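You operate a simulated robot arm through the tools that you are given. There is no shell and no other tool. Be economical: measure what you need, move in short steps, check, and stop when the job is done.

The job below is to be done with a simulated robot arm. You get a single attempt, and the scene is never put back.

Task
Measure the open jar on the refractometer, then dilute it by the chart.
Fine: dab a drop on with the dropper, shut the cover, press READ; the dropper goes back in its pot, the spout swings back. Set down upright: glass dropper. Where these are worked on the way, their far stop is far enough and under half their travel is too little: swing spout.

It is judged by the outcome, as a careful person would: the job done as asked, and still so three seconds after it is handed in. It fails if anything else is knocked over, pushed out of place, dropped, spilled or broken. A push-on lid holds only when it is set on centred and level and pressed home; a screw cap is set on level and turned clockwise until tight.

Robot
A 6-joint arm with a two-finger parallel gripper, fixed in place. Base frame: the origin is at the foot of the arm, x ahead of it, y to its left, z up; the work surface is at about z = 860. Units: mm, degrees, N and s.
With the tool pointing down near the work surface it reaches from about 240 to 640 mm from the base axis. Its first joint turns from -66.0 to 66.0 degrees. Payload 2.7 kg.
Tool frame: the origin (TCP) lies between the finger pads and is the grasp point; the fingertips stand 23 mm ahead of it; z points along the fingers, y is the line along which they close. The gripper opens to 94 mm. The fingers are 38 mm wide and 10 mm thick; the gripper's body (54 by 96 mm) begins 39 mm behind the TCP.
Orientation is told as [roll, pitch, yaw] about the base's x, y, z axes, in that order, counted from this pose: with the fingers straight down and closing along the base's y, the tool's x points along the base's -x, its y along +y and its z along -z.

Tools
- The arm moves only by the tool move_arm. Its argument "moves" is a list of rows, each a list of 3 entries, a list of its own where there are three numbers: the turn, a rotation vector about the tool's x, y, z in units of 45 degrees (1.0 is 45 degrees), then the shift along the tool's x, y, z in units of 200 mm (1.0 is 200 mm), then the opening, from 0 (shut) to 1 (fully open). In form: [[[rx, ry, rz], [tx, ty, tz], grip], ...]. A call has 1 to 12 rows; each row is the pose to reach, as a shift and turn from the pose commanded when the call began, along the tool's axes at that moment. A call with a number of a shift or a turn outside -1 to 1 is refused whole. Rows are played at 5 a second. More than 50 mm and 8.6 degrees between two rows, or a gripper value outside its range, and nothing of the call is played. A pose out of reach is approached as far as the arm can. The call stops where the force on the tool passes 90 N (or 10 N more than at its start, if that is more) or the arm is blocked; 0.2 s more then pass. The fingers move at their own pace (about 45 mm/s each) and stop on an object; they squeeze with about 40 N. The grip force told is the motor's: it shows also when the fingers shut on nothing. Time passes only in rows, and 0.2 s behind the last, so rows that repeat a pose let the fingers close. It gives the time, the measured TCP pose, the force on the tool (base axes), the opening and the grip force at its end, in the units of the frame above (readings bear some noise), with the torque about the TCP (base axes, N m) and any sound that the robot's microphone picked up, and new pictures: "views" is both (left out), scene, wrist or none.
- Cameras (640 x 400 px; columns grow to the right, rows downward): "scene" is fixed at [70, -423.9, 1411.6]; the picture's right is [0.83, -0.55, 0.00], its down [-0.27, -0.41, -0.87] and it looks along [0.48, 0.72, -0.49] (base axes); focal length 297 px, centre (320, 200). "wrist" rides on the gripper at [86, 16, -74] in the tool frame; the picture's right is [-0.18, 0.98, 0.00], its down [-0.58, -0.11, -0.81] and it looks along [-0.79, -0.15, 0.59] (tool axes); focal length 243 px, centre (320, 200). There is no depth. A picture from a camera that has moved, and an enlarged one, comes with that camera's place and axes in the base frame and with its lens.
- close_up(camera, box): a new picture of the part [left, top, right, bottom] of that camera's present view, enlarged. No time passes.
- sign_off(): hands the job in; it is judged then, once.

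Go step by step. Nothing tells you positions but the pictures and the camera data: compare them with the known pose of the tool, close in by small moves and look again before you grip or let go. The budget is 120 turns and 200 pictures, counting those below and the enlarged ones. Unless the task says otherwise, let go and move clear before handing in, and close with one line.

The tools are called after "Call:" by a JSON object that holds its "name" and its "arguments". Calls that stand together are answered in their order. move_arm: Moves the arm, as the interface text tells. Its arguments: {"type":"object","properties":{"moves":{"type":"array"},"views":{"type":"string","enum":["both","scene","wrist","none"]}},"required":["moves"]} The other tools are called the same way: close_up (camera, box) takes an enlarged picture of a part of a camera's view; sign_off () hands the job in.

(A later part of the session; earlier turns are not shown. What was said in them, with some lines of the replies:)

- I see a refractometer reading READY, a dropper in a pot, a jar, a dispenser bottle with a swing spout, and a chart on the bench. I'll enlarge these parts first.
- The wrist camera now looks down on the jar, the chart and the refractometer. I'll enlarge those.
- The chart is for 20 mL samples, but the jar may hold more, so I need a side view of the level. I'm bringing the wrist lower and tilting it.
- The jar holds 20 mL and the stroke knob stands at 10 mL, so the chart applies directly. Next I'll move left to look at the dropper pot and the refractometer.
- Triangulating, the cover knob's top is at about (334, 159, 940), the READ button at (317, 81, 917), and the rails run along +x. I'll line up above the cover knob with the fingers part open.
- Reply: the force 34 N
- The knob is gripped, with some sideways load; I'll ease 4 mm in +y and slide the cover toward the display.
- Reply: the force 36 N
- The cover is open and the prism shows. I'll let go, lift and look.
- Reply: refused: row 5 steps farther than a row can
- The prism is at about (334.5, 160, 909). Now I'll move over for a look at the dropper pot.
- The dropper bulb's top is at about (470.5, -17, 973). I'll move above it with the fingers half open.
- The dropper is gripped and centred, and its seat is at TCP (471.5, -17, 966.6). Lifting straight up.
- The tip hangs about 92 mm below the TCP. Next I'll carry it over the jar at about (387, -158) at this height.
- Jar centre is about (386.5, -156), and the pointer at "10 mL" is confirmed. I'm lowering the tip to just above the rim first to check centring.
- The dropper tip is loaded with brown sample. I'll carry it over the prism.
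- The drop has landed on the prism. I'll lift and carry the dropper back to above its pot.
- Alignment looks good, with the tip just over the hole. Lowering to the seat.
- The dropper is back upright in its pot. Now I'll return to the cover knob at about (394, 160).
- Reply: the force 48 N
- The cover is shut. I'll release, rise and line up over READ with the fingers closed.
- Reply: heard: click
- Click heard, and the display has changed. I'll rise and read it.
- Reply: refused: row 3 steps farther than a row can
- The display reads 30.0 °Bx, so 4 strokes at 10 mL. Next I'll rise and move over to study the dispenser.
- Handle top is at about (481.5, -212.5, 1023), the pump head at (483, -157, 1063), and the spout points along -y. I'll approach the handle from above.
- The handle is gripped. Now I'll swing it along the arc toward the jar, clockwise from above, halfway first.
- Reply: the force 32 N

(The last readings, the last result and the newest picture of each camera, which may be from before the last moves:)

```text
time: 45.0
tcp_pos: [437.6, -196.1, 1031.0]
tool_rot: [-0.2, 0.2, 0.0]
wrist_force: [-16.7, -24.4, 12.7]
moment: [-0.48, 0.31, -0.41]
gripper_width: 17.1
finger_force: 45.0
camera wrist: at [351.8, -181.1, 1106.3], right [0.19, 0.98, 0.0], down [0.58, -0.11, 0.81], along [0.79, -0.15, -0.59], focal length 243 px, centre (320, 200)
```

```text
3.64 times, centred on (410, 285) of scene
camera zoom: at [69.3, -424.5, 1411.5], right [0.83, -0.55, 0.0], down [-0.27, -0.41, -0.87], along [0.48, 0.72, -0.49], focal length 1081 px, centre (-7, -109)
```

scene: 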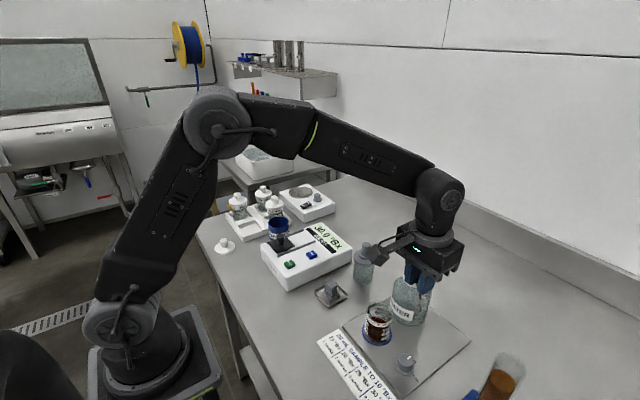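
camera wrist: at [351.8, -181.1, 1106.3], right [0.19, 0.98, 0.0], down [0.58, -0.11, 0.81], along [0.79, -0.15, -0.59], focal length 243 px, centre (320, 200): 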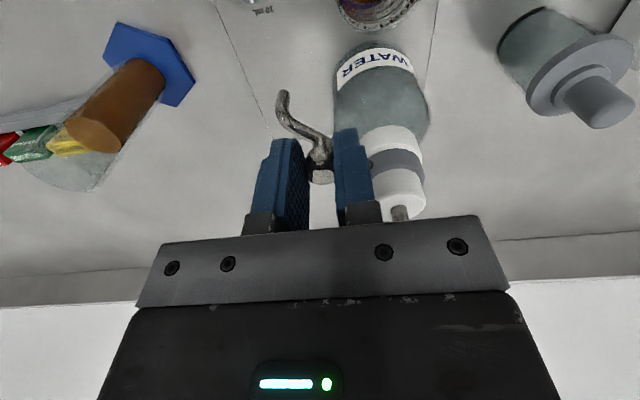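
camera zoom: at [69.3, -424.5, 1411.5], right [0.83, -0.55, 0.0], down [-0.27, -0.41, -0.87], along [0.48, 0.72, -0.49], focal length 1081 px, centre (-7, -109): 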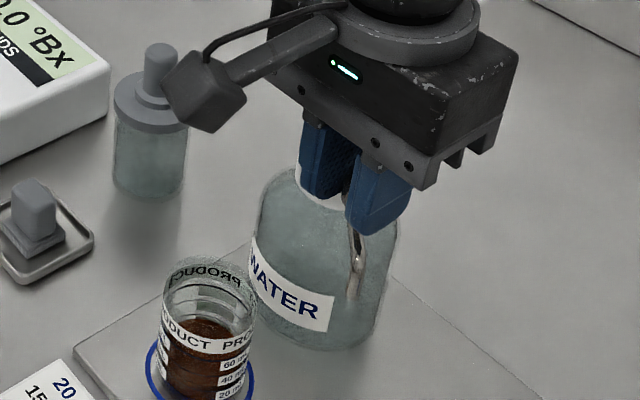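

Call:
{"name": "move_arm", "arguments": {"moves": [[[0, 0, 0], [0.034, 0.0195, 0], 0], [[0, 0, 0], [0.0525, 0.05, 0], 0], [[0, 0, 0], [0.069, 0.087, 0], 0], [[0, 0, 0], [0.08, 0.126, 0], 0], [[0, 0, 0], [0.0855, 0.161, 0], 0], [[0, 0, 0], [0.0865, 0.186, 0], 0], [[0, 0, 0], [0.0865, 0.186, 0], 0]]}}

Call:
{"name": "close_up", "arguments": {"camera": "scene", "box": [340, 230, 460, 340]}}

Call:
{"name": "close_up", "arguments": {"camera": "wrist", "box": [220, 0, 440, 230]}}

```text
time: 46.6
tcp_pos: [424.0, -155.3, 1030.7]
tool_rot: [0.1, 0.1, 0.1]
wrist_force: [-3.7, -3.8, 7.6]
moment: [-0.12, -0.1, -0.23]
gripper_width: 16.7
finger_force: 44.8
camera wrist: at [337.0, -140.6, 1105.3], right [0.18, 0.98, 0.0], down [0.58, -0.11, 0.81], along [0.79, -0.15, -0.59], focal length 243 px, centre (320, 200)
```

scene: 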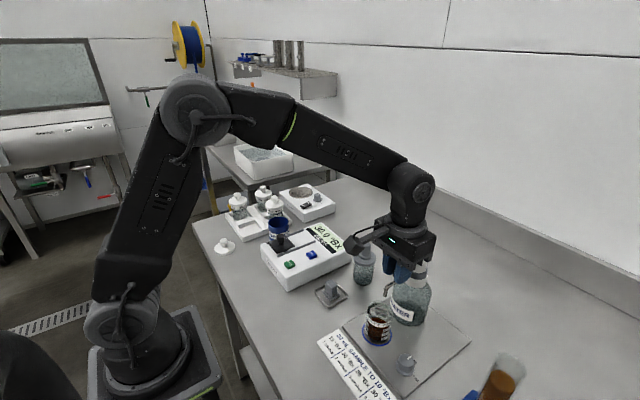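
wrist: 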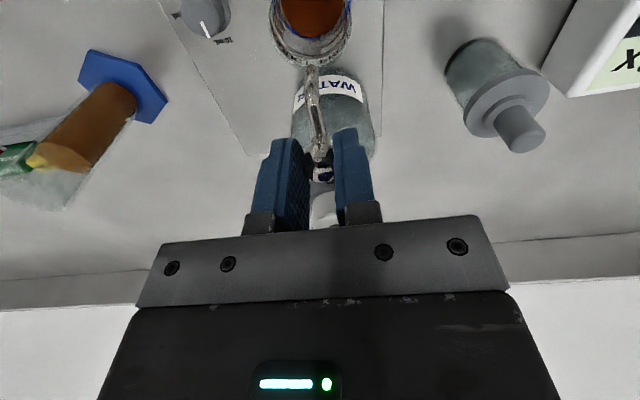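

```text
3.64 times, centred on (400, 285) of scene
camera zoom: at [69.8, -423.9, 1411.6], right [0.83, -0.55, 0.0], down [-0.27, -0.41, -0.87], along [0.48, 0.72, -0.49], focal length 1081 px, centre (29, -109)
```

zoom: 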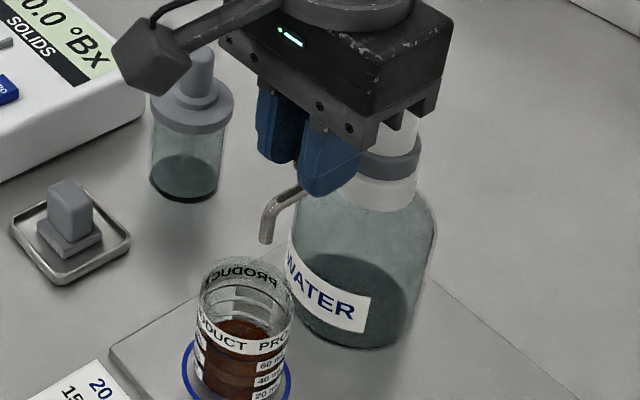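

```text
1.74 times, centred on (330, 115) of wrist
camera zoom: at [337.0, -140.6, 1105.3], right [0.18, 0.98, 0.0], down [0.58, -0.11, 0.81], along [0.79, -0.15, -0.59], focal length 422 px, centre (303, 348)
```

zoom: 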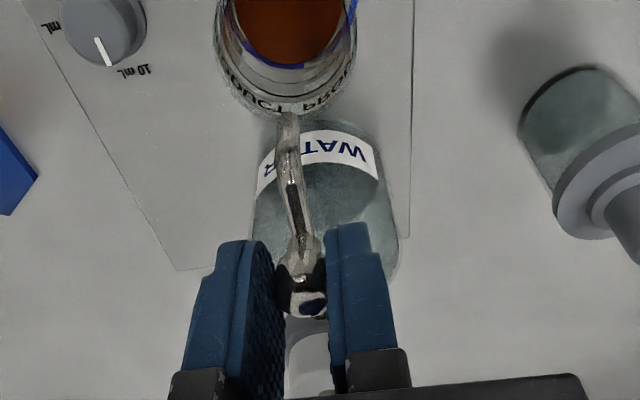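

The spout tip is at about (395.5, -157.5), over the jar mouth. I'll nudge a few mm further to feel for the stop.

Call:
{"name": "move_arm", "arguments": {"moves": [[[0, 0, 0], [0, 0.015, 0], 0], [[0, 0, 0], [0, 0.025, 0], 0], [[0, 0, 0], [0, 0.025, 0], 0]], "views": "none"}}

Call:
{"name": "close_up", "arguments": {"camera": "wrist", "box": [220, 0, 440, 230]}}

```text
time: 47.4
tcp_pos: [423.4, -154.8, 1030.6]
tool_rot: [-0.3, -0.1, 0.0]
wrist_force: [0.9, -31.7, 0.1]
moment: [-0.58, -0.56, -0.2]
gripper_width: 16.8
finger_force: 44.6
```

```text
1.74 times, centred on (330, 115) of wrist
camera zoom: at [336.9, -139.2, 1105.0], right [0.18, 0.98, 0.0], down [0.58, -0.1, 0.81], along [0.79, -0.15, -0.59], focal length 422 px, centre (303, 348)
```

zoom: 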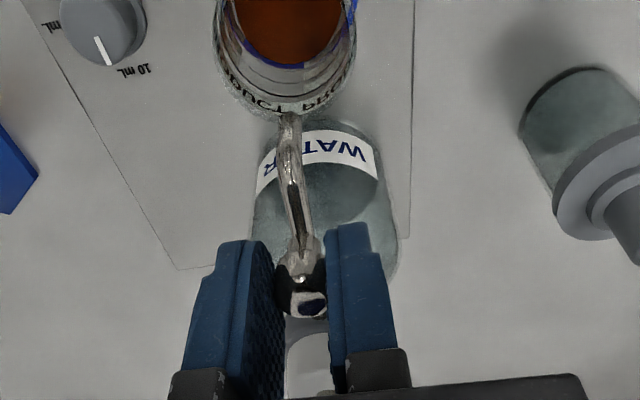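

The far stop is reached. I'll ease off, release, rise and move above the pump head with the fingers shut.

Call:
{"name": "move_arm", "arguments": {"moves": [[[0, 0, 0], [0, -0.022, 0], 0], [[0, 0, 0], [0, -0.022, 0], 0.25], [[0, 0, 0], [0, -0.022, 0], 0.4], [[0, 0, 0], [0, -0.022, -0.1], 0.4], [[0, 0, 0], [0, -0.022, -0.3], 0.3], [[0, 0, 0], [0, -0.022, -0.42], 0.1], [[0, 0, 0], [-0.15, -0.026, -0.42], 0], [[0, 0, 0], [-0.295, -0.03, -0.42], 0], [[0, 0, 0], [-0.295, -0.03, -0.42], 0]]}}

Call:
{"name": "close_up", "arguments": {"camera": "wrist", "box": [220, 60, 420, 230]}}

Call:
{"name": "close_up", "arguments": {"camera": "scene", "box": [340, 220, 470, 340]}}

```text
time: 49.4
tcp_pos: [484.8, -155.8, 1113.1]
tool_rot: [0.0, 0.0, 0.1]
wrist_force: [-0.6, -0.6, -0.3]
moment: [-0.01, -0.01, 0.04]
gripper_width: 0.0
finger_force: 39.8
camera wrist: at [397.5, -140.3, 1188.5], right [0.18, 0.98, 0.0], down [0.58, -0.11, 0.81], along [0.79, -0.15, -0.59], focal length 243 px, centre (320, 200)
```

scene: 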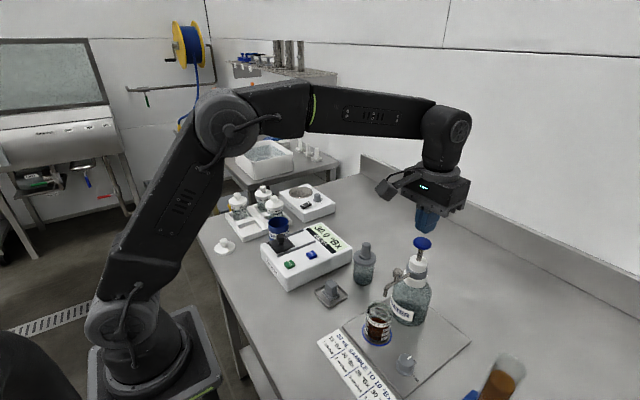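
wrist: 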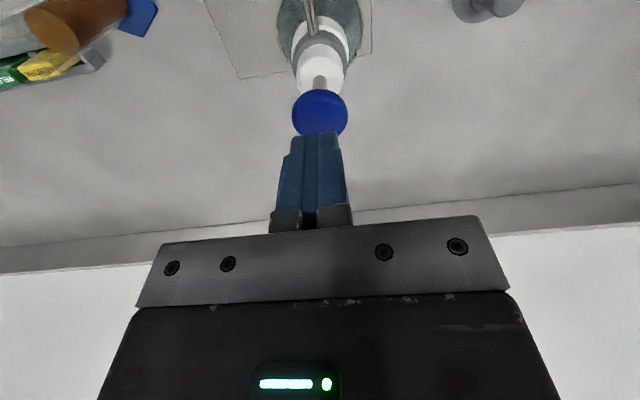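

```text
2.35 times, centred on (320, 145) of wrist
camera zoom: at [397.5, -140.3, 1188.5], right [0.18, 0.98, 0.0], down [0.58, -0.11, 0.81], along [0.79, -0.15, -0.59], focal length 571 px, centre (320, 329)
```

zoom: 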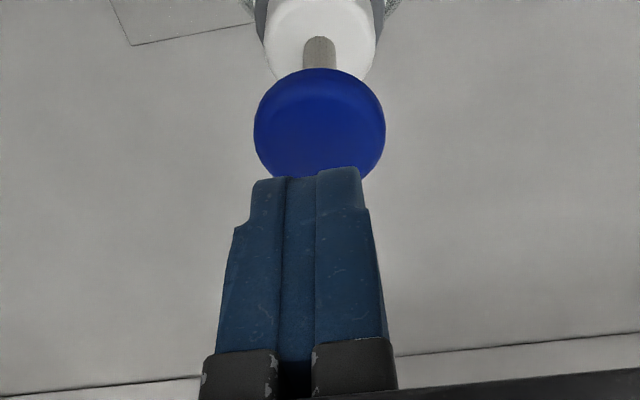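

```text
3.33 times, centred on (405, 280) of scene
camera zoom: at [70.0, -423.9, 1411.6], right [0.83, -0.55, 0.0], down [-0.27, -0.41, -0.87], along [0.48, 0.72, -0.49], focal length 991 px, centre (37, -67)
```

zoom: 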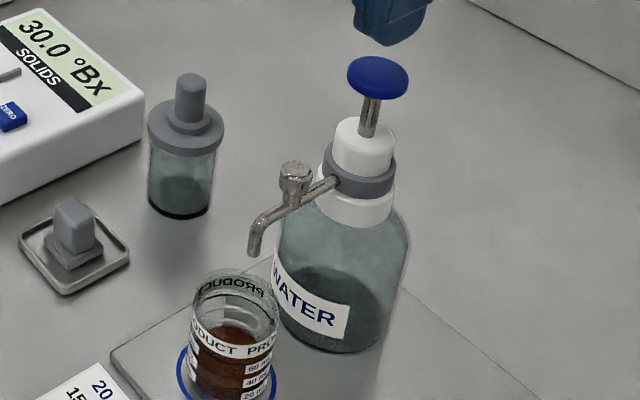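

The spout is over the jar. First stroke: pressing down gradually to find the bottom of the travel.

Call:
{"name": "move_arm", "arguments": {"moves": [[[0, 0, 0], [0.01, 0, 0.1], 0], [[0, 0, 0], [0.01, 0, 0.14], 0], [[0, 0, 0], [0.01, 0, 0.17], 0], [[0, 0, 0], [0.01, 0, 0.2], 0], [[0, 0, 0], [0.01, 0, 0.22], 0]]}}

Call:
{"name": "close_up", "arguments": {"camera": "scene", "box": [340, 220, 470, 340]}}

```text
time: 50.6
tcp_pos: [480.1, -156.6, 1069.3]
tool_rot: [0.0, -0.2, 0.0]
wrist_force: [-0.4, 1.3, 1.3]
moment: [0.09, -0.01, 0.07]
gripper_width: 0.0
finger_force: 39.7
camera wrist: at [394.2, -141.5, 1144.6], right [0.18, 0.98, 0.0], down [0.58, -0.11, 0.81], along [0.79, -0.15, -0.59], focal length 243 px, centre (320, 200)
```

scene: 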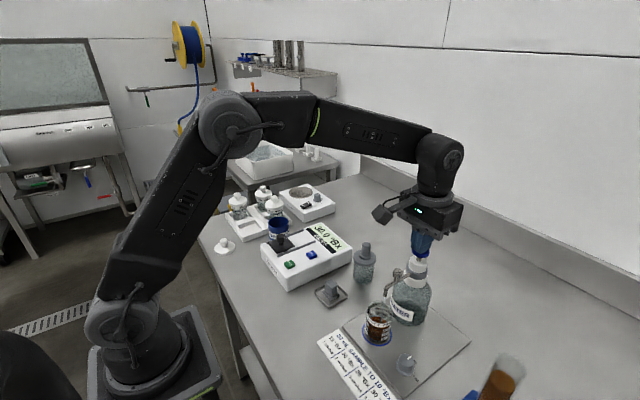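
wrist: 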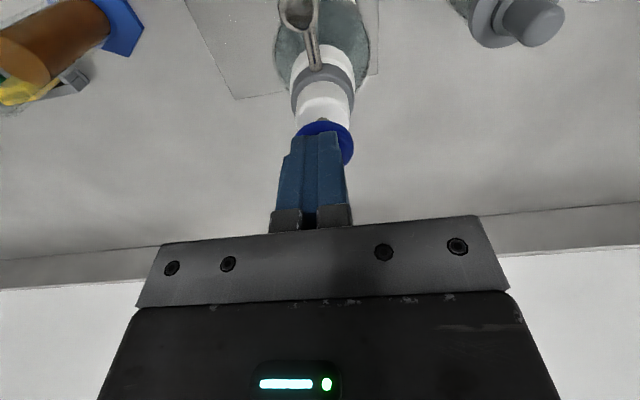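

```text
3.33 times, centred on (405, 280) of scene
camera zoom: at [70.0, -423.8, 1411.7], right [0.83, -0.55, 0.0], down [-0.27, -0.41, -0.87], along [0.48, 0.72, -0.49], focal length 991 px, centre (37, -67)
```

zoom: 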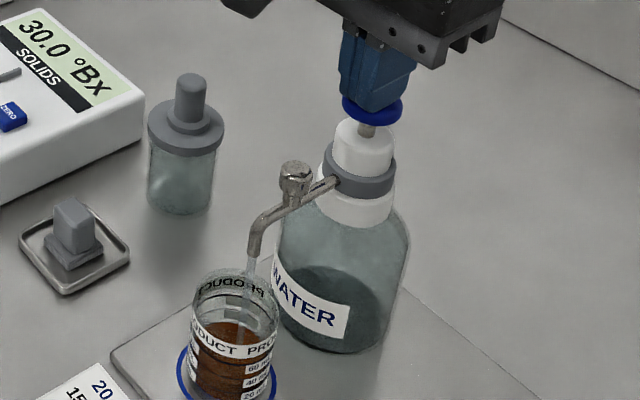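

Water is flowing into the jar. I'll continue this stroke down to the stop.

Call:
{"name": "move_arm", "arguments": {"moves": [[[0, 0, 0], [0, 0, 0.02], 0], [[0, 0, 0], [0, 0, 0.035], 0], [[0, 0, 0], [0, 0, 0.05], 0], [[0, 0, 0], [0, 0, 0.05], 0]], "views": "none"}}

Call:
{"name": "close_up", "arguments": {"camera": "scene", "box": [340, 220, 470, 340]}}

```text
time: 51.6
tcp_pos: [479.5, -156.3, 1060.7]
tool_rot: [0.0, 0.1, 0.0]
wrist_force: [-1.0, -1.5, 2.8]
moment: [-0.11, 0.03, -0.02]
gripper_width: 0.0
finger_force: 39.7
heard: click
```

```text
3.33 times, centred on (405, 280) of scene
camera zoom: at [69.9, -423.9, 1411.6], right [0.83, -0.55, 0.0], down [-0.27, -0.41, -0.87], along [0.48, 0.72, -0.49], focal length 991 px, centre (37, -67)
```

zoom: 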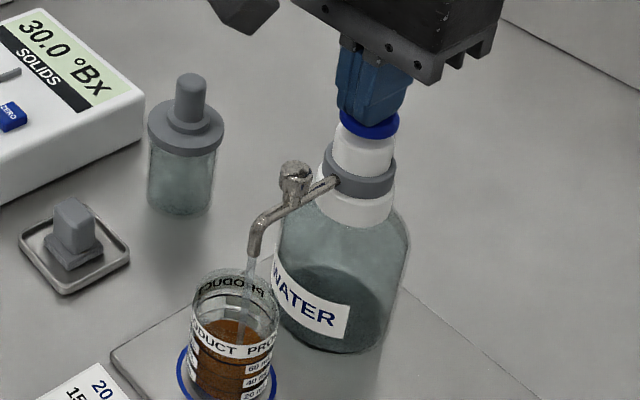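

A click marks the full stroke. I'll raise fully and let the head spring back, then check.

Call:
{"name": "move_arm", "arguments": {"moves": [[[0, 0, 0], [0, 0, -0.06], 0], [[0, 0, 0], [0, 0, -0.12], 0], [[0, 0, 0], [0, 0, -0.2], 0], [[0, 0, 0], [0, 0, -0.22], 0], [[0, 0, 0], [0, 0, -0.22], 0], [[0, 0, 0], [0, 0, -0.22], 0]], "views": "none"}}

Call:
{"name": "close_up", "arguments": {"camera": "scene", "box": [340, 220, 470, 340]}}

```text
time: 53.0
tcp_pos: [478.6, -156.7, 1104.0]
tool_rot: [0.0, -0.1, 0.0]
wrist_force: [-0.7, -1.0, 0.3]
moment: [0.0, 0.05, -0.01]
gripper_width: 0.1
finger_force: 39.9
```

```text
3.33 times, centred on (405, 280) of scene
camera zoom: at [70.0, -423.9, 1411.6], right [0.83, -0.55, 0.0], down [-0.27, -0.41, -0.87], along [0.48, 0.72, -0.49], focal length 991 px, centre (37, -67)
```

zoom: 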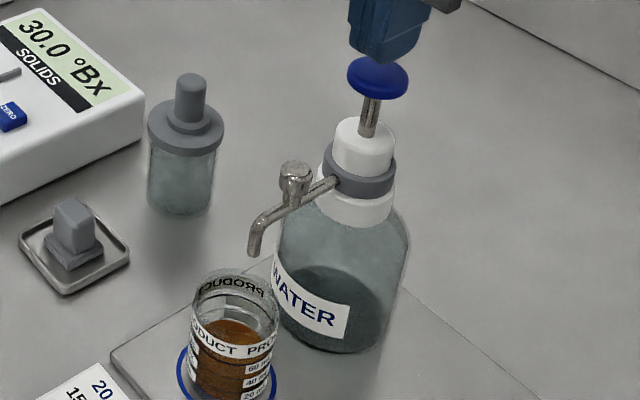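

Stroke 1 is done and the head is back up. Stroke 2, same way.

Call:
{"name": "move_arm", "arguments": {"moves": [[[0, 0, 0], [-0.01, 0, 0.08], 0], [[0, 0, 0], [-0.01, 0, 0.12], 0], [[0, 0, 0], [-0.01, 0, 0.15], 0], [[0, 0, 0], [-0.01, 0, 0.18], 0], [[0, 0, 0], [-0.01, 0, 0.205], 0], [[0, 0, 0], [-0.01, 0, 0.222], 0], [[0, 0, 0], [-0.01, 0, 0.222], 0], [[0, 0, 0], [-0.01, 0, 0.15], 0], [[0, 0, 0], [-0.01, 0, 0.08], 0], [[0, 0, 0], [-0.01, 0, 0], 0], [[0, 0, 0], [-0.01, 0, 0], 0], [[0, 0, 0], [-0.01, 0, 0], 0]], "views": "none"}}

Call:
{"name": "close_up", "arguments": {"camera": "scene", "box": [340, 220, 470, 340]}}

```text
time: 55.6
tcp_pos: [481.1, -158.6, 1104.1]
tool_rot: [0.0, 0.0, 0.0]
wrist_force: [1.1, 0.0, 0.3]
moment: [-0.02, -0.01, 0.0]
gripper_width: 0.2
finger_force: 39.9
heard: click
```

```text
3.33 times, centred on (405, 280) of scene
camera zoom: at [70.0, -423.9, 1411.6], right [0.83, -0.55, 0.0], down [-0.27, -0.41, -0.87], along [0.48, 0.72, -0.49], focal length 991 px, centre (37, -67)
```

zoom: 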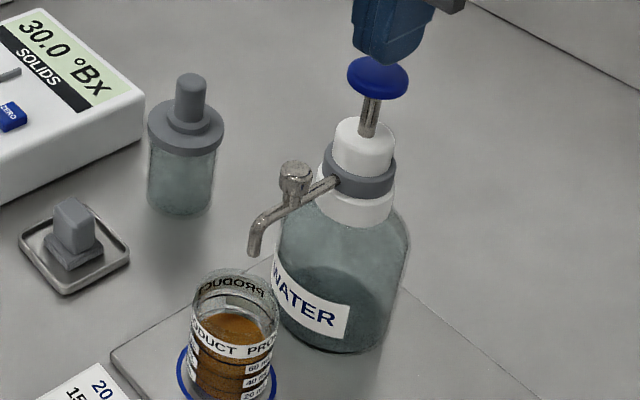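

Stroke 2 clicked and the level rose. Stroke 3.

Call:
{"name": "move_arm", "arguments": {"moves": [[[0, 0, 0], [0, 0, 0.08], 0], [[0, 0, 0], [0, 0, 0.12], 0], [[0, 0, 0], [0, 0, 0.15], 0], [[0, 0, 0], [0, 0, 0.18], 0], [[0, 0, 0], [0, 0, 0.205], 0], [[0, 0, 0], [0, 0, 0.222], 0], [[0, 0, 0], [0, 0, 0.222], 0], [[0, 0, 0], [0, 0, 0.15], 0], [[0, 0, 0], [0, 0, 0.08], 0], [[0, 0, 0], [0, 0, 0], 0], [[0, 0, 0], [0, 0, 0], 0], [[0, 0, 0], [0, 0, 0], 0]], "views": "none"}}

Call:
{"name": "close_up", "arguments": {"camera": "scene", "box": [340, 220, 470, 340]}}

```text
time: 58.2
tcp_pos: [481.0, -158.7, 1104.6]
tool_rot: [0.0, -0.1, 0.0]
wrist_force: [-0.1, -0.4, 0.2]
moment: [0.02, 0.01, -0.02]
gripper_width: 0.1
finger_force: 39.9
heard: click
```

```text
3.33 times, centred on (405, 280) of scene
camera zoom: at [70.0, -423.9, 1411.6], right [0.83, -0.55, 0.0], down [-0.27, -0.41, -0.87], along [0.48, 0.72, -0.49], focal length 991 px, centre (37, -67)
```

zoom: 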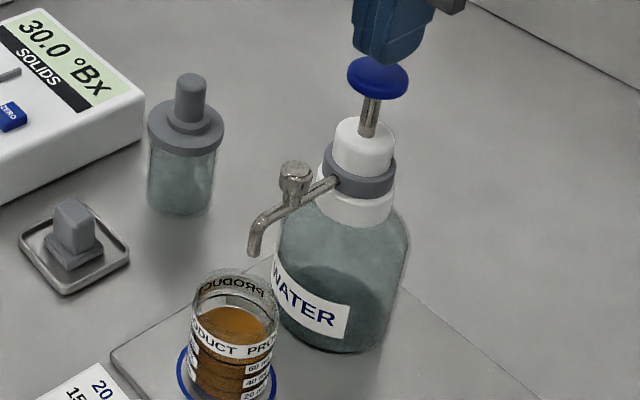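

Stroke 3 is done. Stroke 4, the last.

Call:
{"name": "move_arm", "arguments": {"moves": [[[0, 0, 0], [0, 0, 0.08], 0], [[0, 0, 0], [0, 0, 0.12], 0], [[0, 0, 0], [0, 0, 0.15], 0], [[0, 0, 0], [0, 0, 0.18], 0], [[0, 0, 0], [0, 0, 0.205], 0], [[0, 0, 0], [0, 0, 0.222], 0], [[0, 0, 0], [0, 0, 0.222], 0], [[0, 0, 0], [0, 0, 0.15], 0], [[0, 0, 0], [0, 0, 0.08], 0], [[0, 0, 0], [0, 0, 0], 0], [[0, 0, 0], [0, 0, 0], 0], [[0, 0, 0], [0, 0, 0], 0]], "views": "none"}}

Call:
{"name": "close_up", "arguments": {"camera": "scene", "box": [355, 280, 415, 350]}}

```text
time: 60.8
tcp_pos: [483.1, -157.7, 1104.0]
tool_rot: [0.0, 0.0, 0.0]
wrist_force: [-0.8, 0.1, -0.4]
moment: [-0.01, -0.03, 0.0]
gripper_width: 0.2
finger_force: 40.2
heard: click
```

```text
5.71 times, centred on (385, 315) of scene
camera zoom: at [70.0, -423.9, 1411.6], right [0.83, -0.55, 0.0], down [-0.27, -0.41, -0.87], along [0.48, 0.72, -0.49], focal length 1698 px, centre (-51, -457)
```

zoom: 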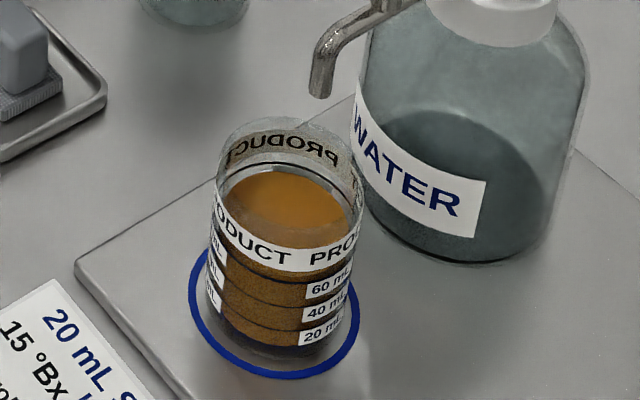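

Four strokes are in and the level is at the 60 mL line. Now back to the spout handle to swing it home.

Call:
{"name": "move_arm", "arguments": {"moves": [[[0, 0, 0], [0.1, 0, -0.03], 0.2], [[0, 0, 0], [0.2925, 0.01, -0.03], 0.4], [[0, 0, 0], [0.2925, 0.01, 0.0], 0.4], [[0, 0, 0], [0.2925, 0.01, 0.15], 0.4], [[0, 0, 0], [0.2925, 0.01, 0.22], 0.4], [[0, 0, 0], [0.2925, 0.01, 0.22], 0.4]]}}

Call:
{"name": "close_up", "arguments": {"camera": "wrist", "box": [220, 60, 420, 230]}}

```text
time: 62.2
tcp_pos: [422.5, -157.2, 1059.7]
tool_rot: [0.0, 0.0, 0.0]
wrist_force: [1.0, -0.7, -0.2]
moment: [0.01, 0.0, 0.01]
gripper_width: 37.5
finger_force: 0.1
camera wrist: at [335.8, -141.9, 1134.5], right [0.18, 0.98, 0.0], down [0.58, -0.11, 0.81], along [0.79, -0.15, -0.59], focal length 243 px, centre (320, 200)
```

scene: 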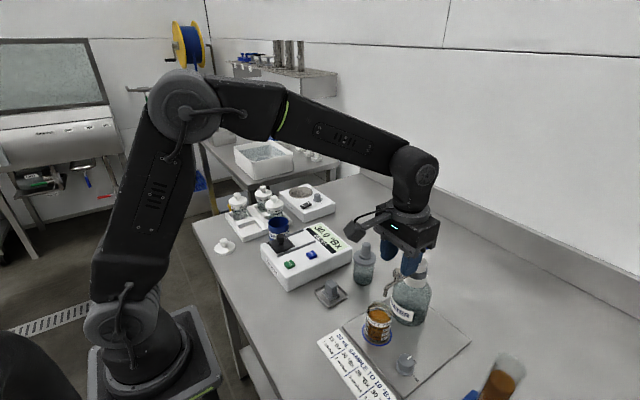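
wrist: 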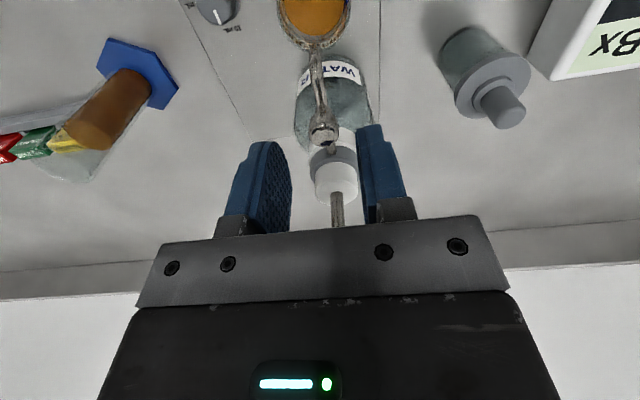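

```text
2.35 times, centred on (320, 145) of wrist
camera zoom: at [335.8, -141.9, 1134.5], right [0.18, 0.98, 0.0], down [0.58, -0.11, 0.81], along [0.79, -0.15, -0.59], focal length 571 px, centre (320, 329)
```

zoom: 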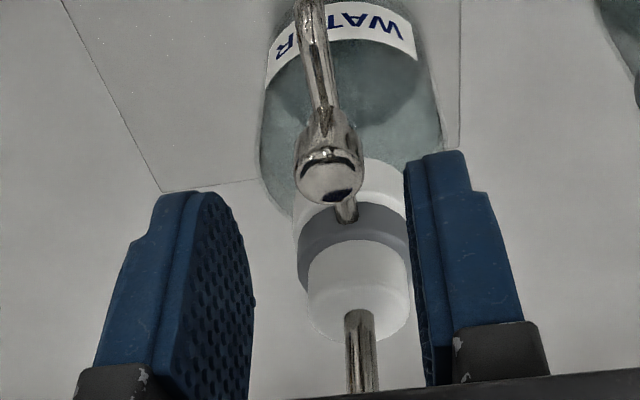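

Call:
{"name": "move_arm", "arguments": {"moves": [[[0, 0, 0], [0, 0, 0.07], 0.4], [[0, 0, 0], [0, 0, 0.145], 0.4], [[0, 0, 0], [0, 0, 0.145], 0.2], [[0, 0, 0], [0, 0, 0.145], 0.0], [[0, 0, 0], [0, 0, 0.145], 0.0]], "views": "wrist"}}

```text
time: 63.4
tcp_pos: [423.7, -157.0, 1032.5]
tool_rot: [0.1, 0.1, -0.1]
wrist_force: [-0.2, 0.0, -1.9]
moment: [-0.03, -0.03, -0.04]
gripper_width: 16.5
finger_force: 44.5
camera wrist: at [336.6, -141.8, 1107.5], right [0.18, 0.98, 0.0], down [0.58, -0.11, 0.81], along [0.79, -0.15, -0.59], focal length 243 px, centre (320, 200)
```

wrist: 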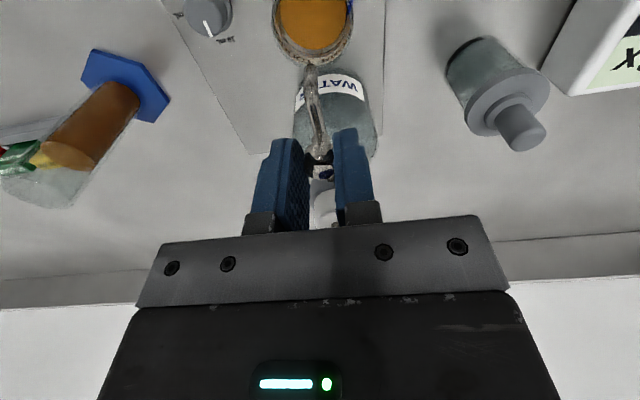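

The handle is gripped. Swinging it back along the arc.

Call:
{"name": "move_arm", "arguments": {"moves": [[[0, 0, 0], [-0.0045, -0.0495, 0], 0], [[0, 0, 0], [-0.0175, -0.0975, 0], 0], [[0, 0, 0], [-0.039, -0.1425, 0], 0], [[0, 0, 0], [-0.068, -0.183, 0], 0], [[0, 0, 0], [-0.1035, -0.2185, 0], 0], [[0, 0, 0], [-0.145, -0.247, 0], 0], [[0, 0, 0], [-0.191, -0.268, 0], 0], [[0, 0, 0], [-0.2395, -0.2805, 0], 0], [[0, 0, 0], [-0.29, -0.285, 0], 0], [[0, 0, 0], [-0.29, -0.285, 0], 0]]}}

Call:
{"name": "close_up", "arguments": {"camera": "scene", "box": [350, 220, 480, 340]}}

```text
time: 65.6
tcp_pos: [481.2, -212.6, 1031.6]
tool_rot: [0.0, 0.0, 0.0]
wrist_force: [-5.2, 0.7, 8.5]
moment: [0.01, 0.3, 0.29]
gripper_width: 16.7
finger_force: 44.8
camera wrist: at [394.9, -198.1, 1106.5], right [0.18, 0.98, 0.0], down [0.58, -0.11, 0.81], along [0.79, -0.15, -0.59], focal length 243 px, centre (320, 200)
```

scene: 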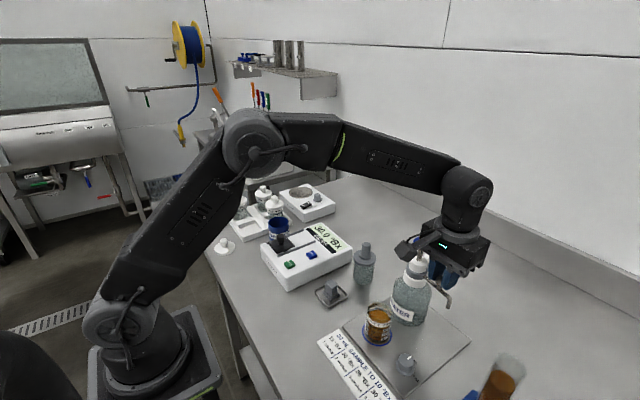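
wrist: 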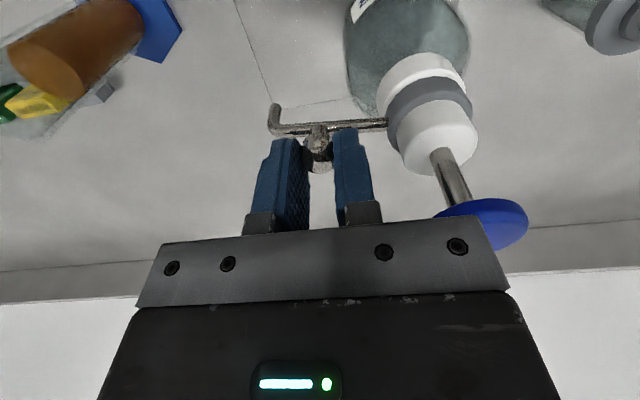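

```text
3.33 times, centred on (415, 280) of scene
camera zoom: at [69.7, -423.8, 1411.7], right [0.83, -0.55, 0.0], down [-0.27, -0.41, -0.87], along [0.48, 0.72, -0.49], focal length 991 px, centre (3, -67)
```

zoom: 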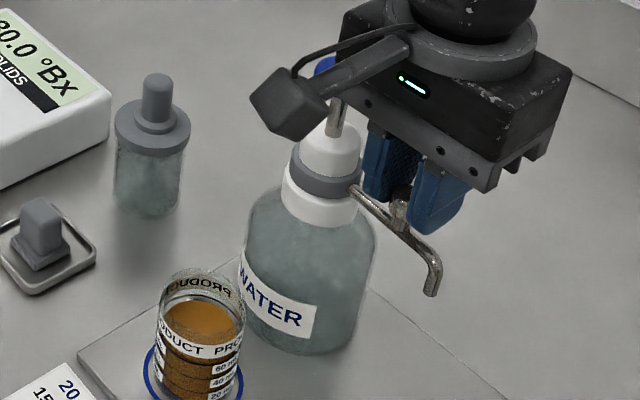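

Almost home. A small push to the stop, then release and clear out.

Call:
{"name": "move_arm", "arguments": {"moves": [[[0, 0, 0], [-0.015, 0, 0], 0], [[0, 0, 0], [-0.025, 0, 0], 0], [[0, 0, 0], [-0.025, 0, 0], 0]], "views": "none"}}

```text
time: 66.4
tcp_pos: [486.8, -212.8, 1030.8]
tool_rot: [-0.1, -0.1, 0.0]
wrist_force: [-3.3, -5.0, 10.2]
moment: [-0.14, 0.64, 0.2]
gripper_width: 16.7
finger_force: 45.3
```

Call:
{"name": "move_arm", "arguments": {"moves": [[[0, 0, 0], [-0.01, 0, 0], 0], [[0, 0, 0], [-0.02, 0, 0], 0], [[0, 0, 0], [-0.02, 0, 0], 0]], "views": "none"}}

Call:
{"name": "close_up", "arguments": {"camera": "scene", "box": [370, 200, 490, 310]}}

```text
time: 67.2
tcp_pos: [488.4, -213.9, 1030.5]
tool_rot: [0.0, 0.0, -0.1]
wrist_force: [-13.7, -8.9, 14.1]
moment: [-0.12, 0.21, 0.0]
gripper_width: 16.8
finger_force: 44.6
```

```text
3.64 times, centred on (430, 255) of scene
camera zoom: at [69.3, -424.0, 1411.6], right [0.83, -0.55, 0.0], down [-0.27, -0.41, -0.87], along [0.48, 0.72, -0.49], focal length 1081 px, centre (-80, 0)
```

zoom: 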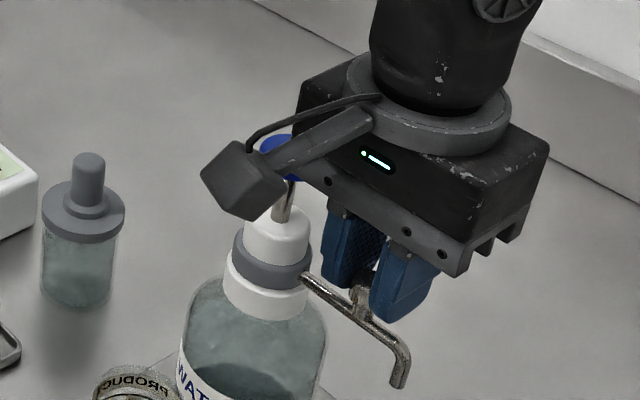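

The spout tip is at exactly its original spot in the picture. I'll ease off, release and retreat upward.

Call:
{"name": "move_arm", "arguments": {"moves": [[[0, 0, 0], [0.015, 0.005, 0], 0], [[0, 0, 0], [0.015, 0.005, 0], 0.25], [[0, 0, 0], [0.015, 0, 0], 0.37], [[0, 0, 0], [0.015, 0, -0.1], 0.37], [[0, 0, 0], [0.015, 0, -0.3], 0.37], [[0, 0, 0], [0.015, 0, -0.5], 0.37], [[0, 0, 0], [0.2, 0, -0.55], 0.37], [[0, 0, 0], [0.4, 0.1, -0.55], 0.5], [[0, 0, 0], [0.6, 0.2, -0.55], 1], [[0, 0, 0], [0.6, 0.3, -0.55], 1], [[0, 0, 0], [0.6, 0.3, -0.55], 1]]}}

Call:
{"name": "close_up", "arguments": {"camera": "scene", "box": [330, 220, 490, 350]}}

Call:
{"name": "close_up", "arguments": {"camera": "wrist", "box": [180, 0, 400, 240]}}

```text
time: 69.6
tcp_pos: [371.5, -154.2, 1141.9]
tool_rot: [0.0, 0.0, 0.0]
wrist_force: [0.3, -0.1, 0.0]
moment: [0.02, 0.01, 0.0]
gripper_width: 94.3
finger_force: 0.1
camera wrist: at [284.0, -139.3, 1216.6], right [0.18, 0.98, 0.0], down [0.58, -0.11, 0.81], along [0.79, -0.15, -0.59], focal length 243 px, centre (320, 200)
```

scene: 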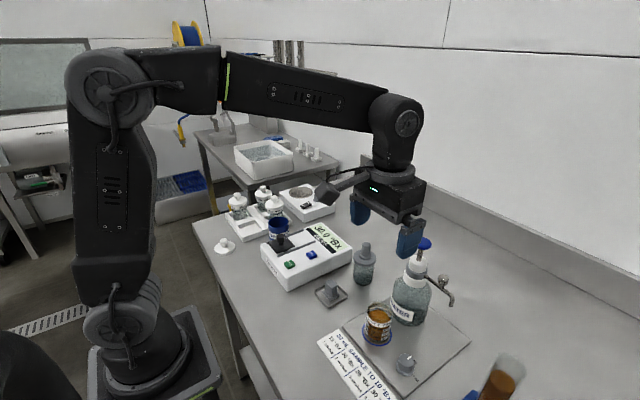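
wrist: 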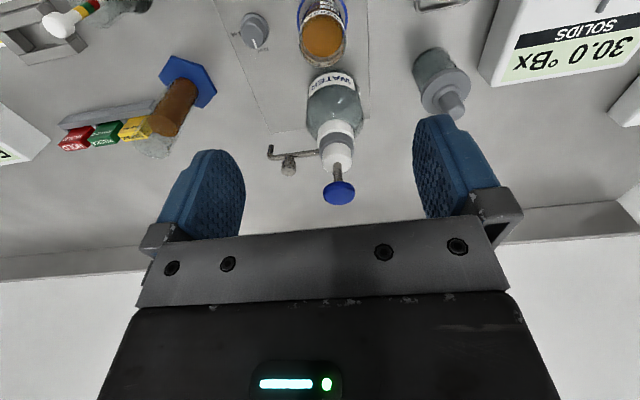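

```text
3.08 times, centred on (410, 285) of scene
camera zoom: at [70.0, -423.8, 1411.6], right [0.83, -0.55, 0.0], down [-0.27, -0.41, -0.87], along [0.48, 0.72, -0.49], focal length 914 px, centre (43, -62)
```

zoom: 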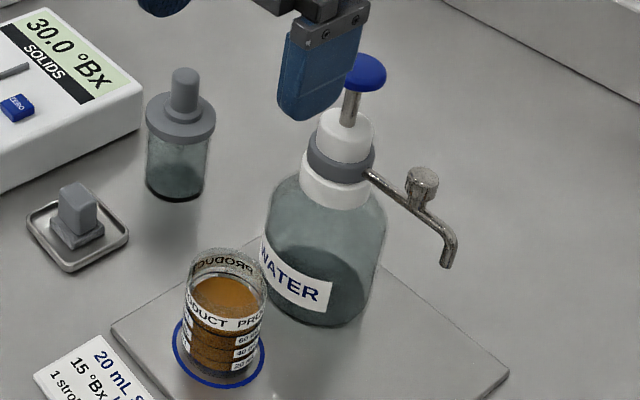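

```text
1.67 times, centred on (290, 120) of wrist
camera zoom: at [284.0, -139.3, 1216.6], right [0.18, 0.98, 0.0], down [0.58, -0.11, 0.81], along [0.79, -0.15, -0.59], focal length 404 px, centre (370, 333)
```

zoom: 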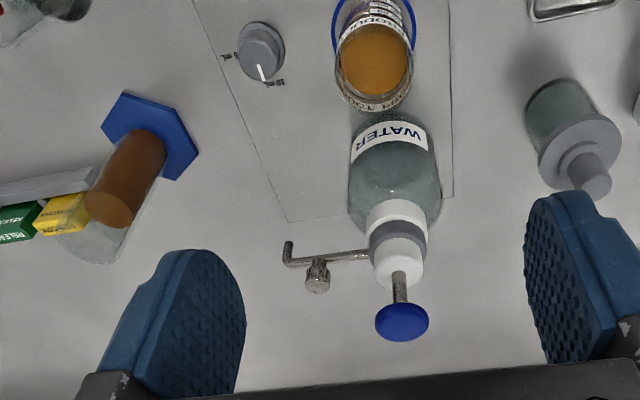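

Everything is in place: the dropper is in its pot, the cover is shut, the spout is home, 4 strokes are in and the arm is clear. Handing in.

Call:
{"name": "sign_off", "arguments": {}}

```text
The job is handed in.
```

The jar read 30.0 °Bx on the refractometer, so I diluted the 20 mL sample with 4 strokes of 10 mL, as the chart calls for. The dropper is back upright in its pot, the cover is shut, and the spout is swung back.
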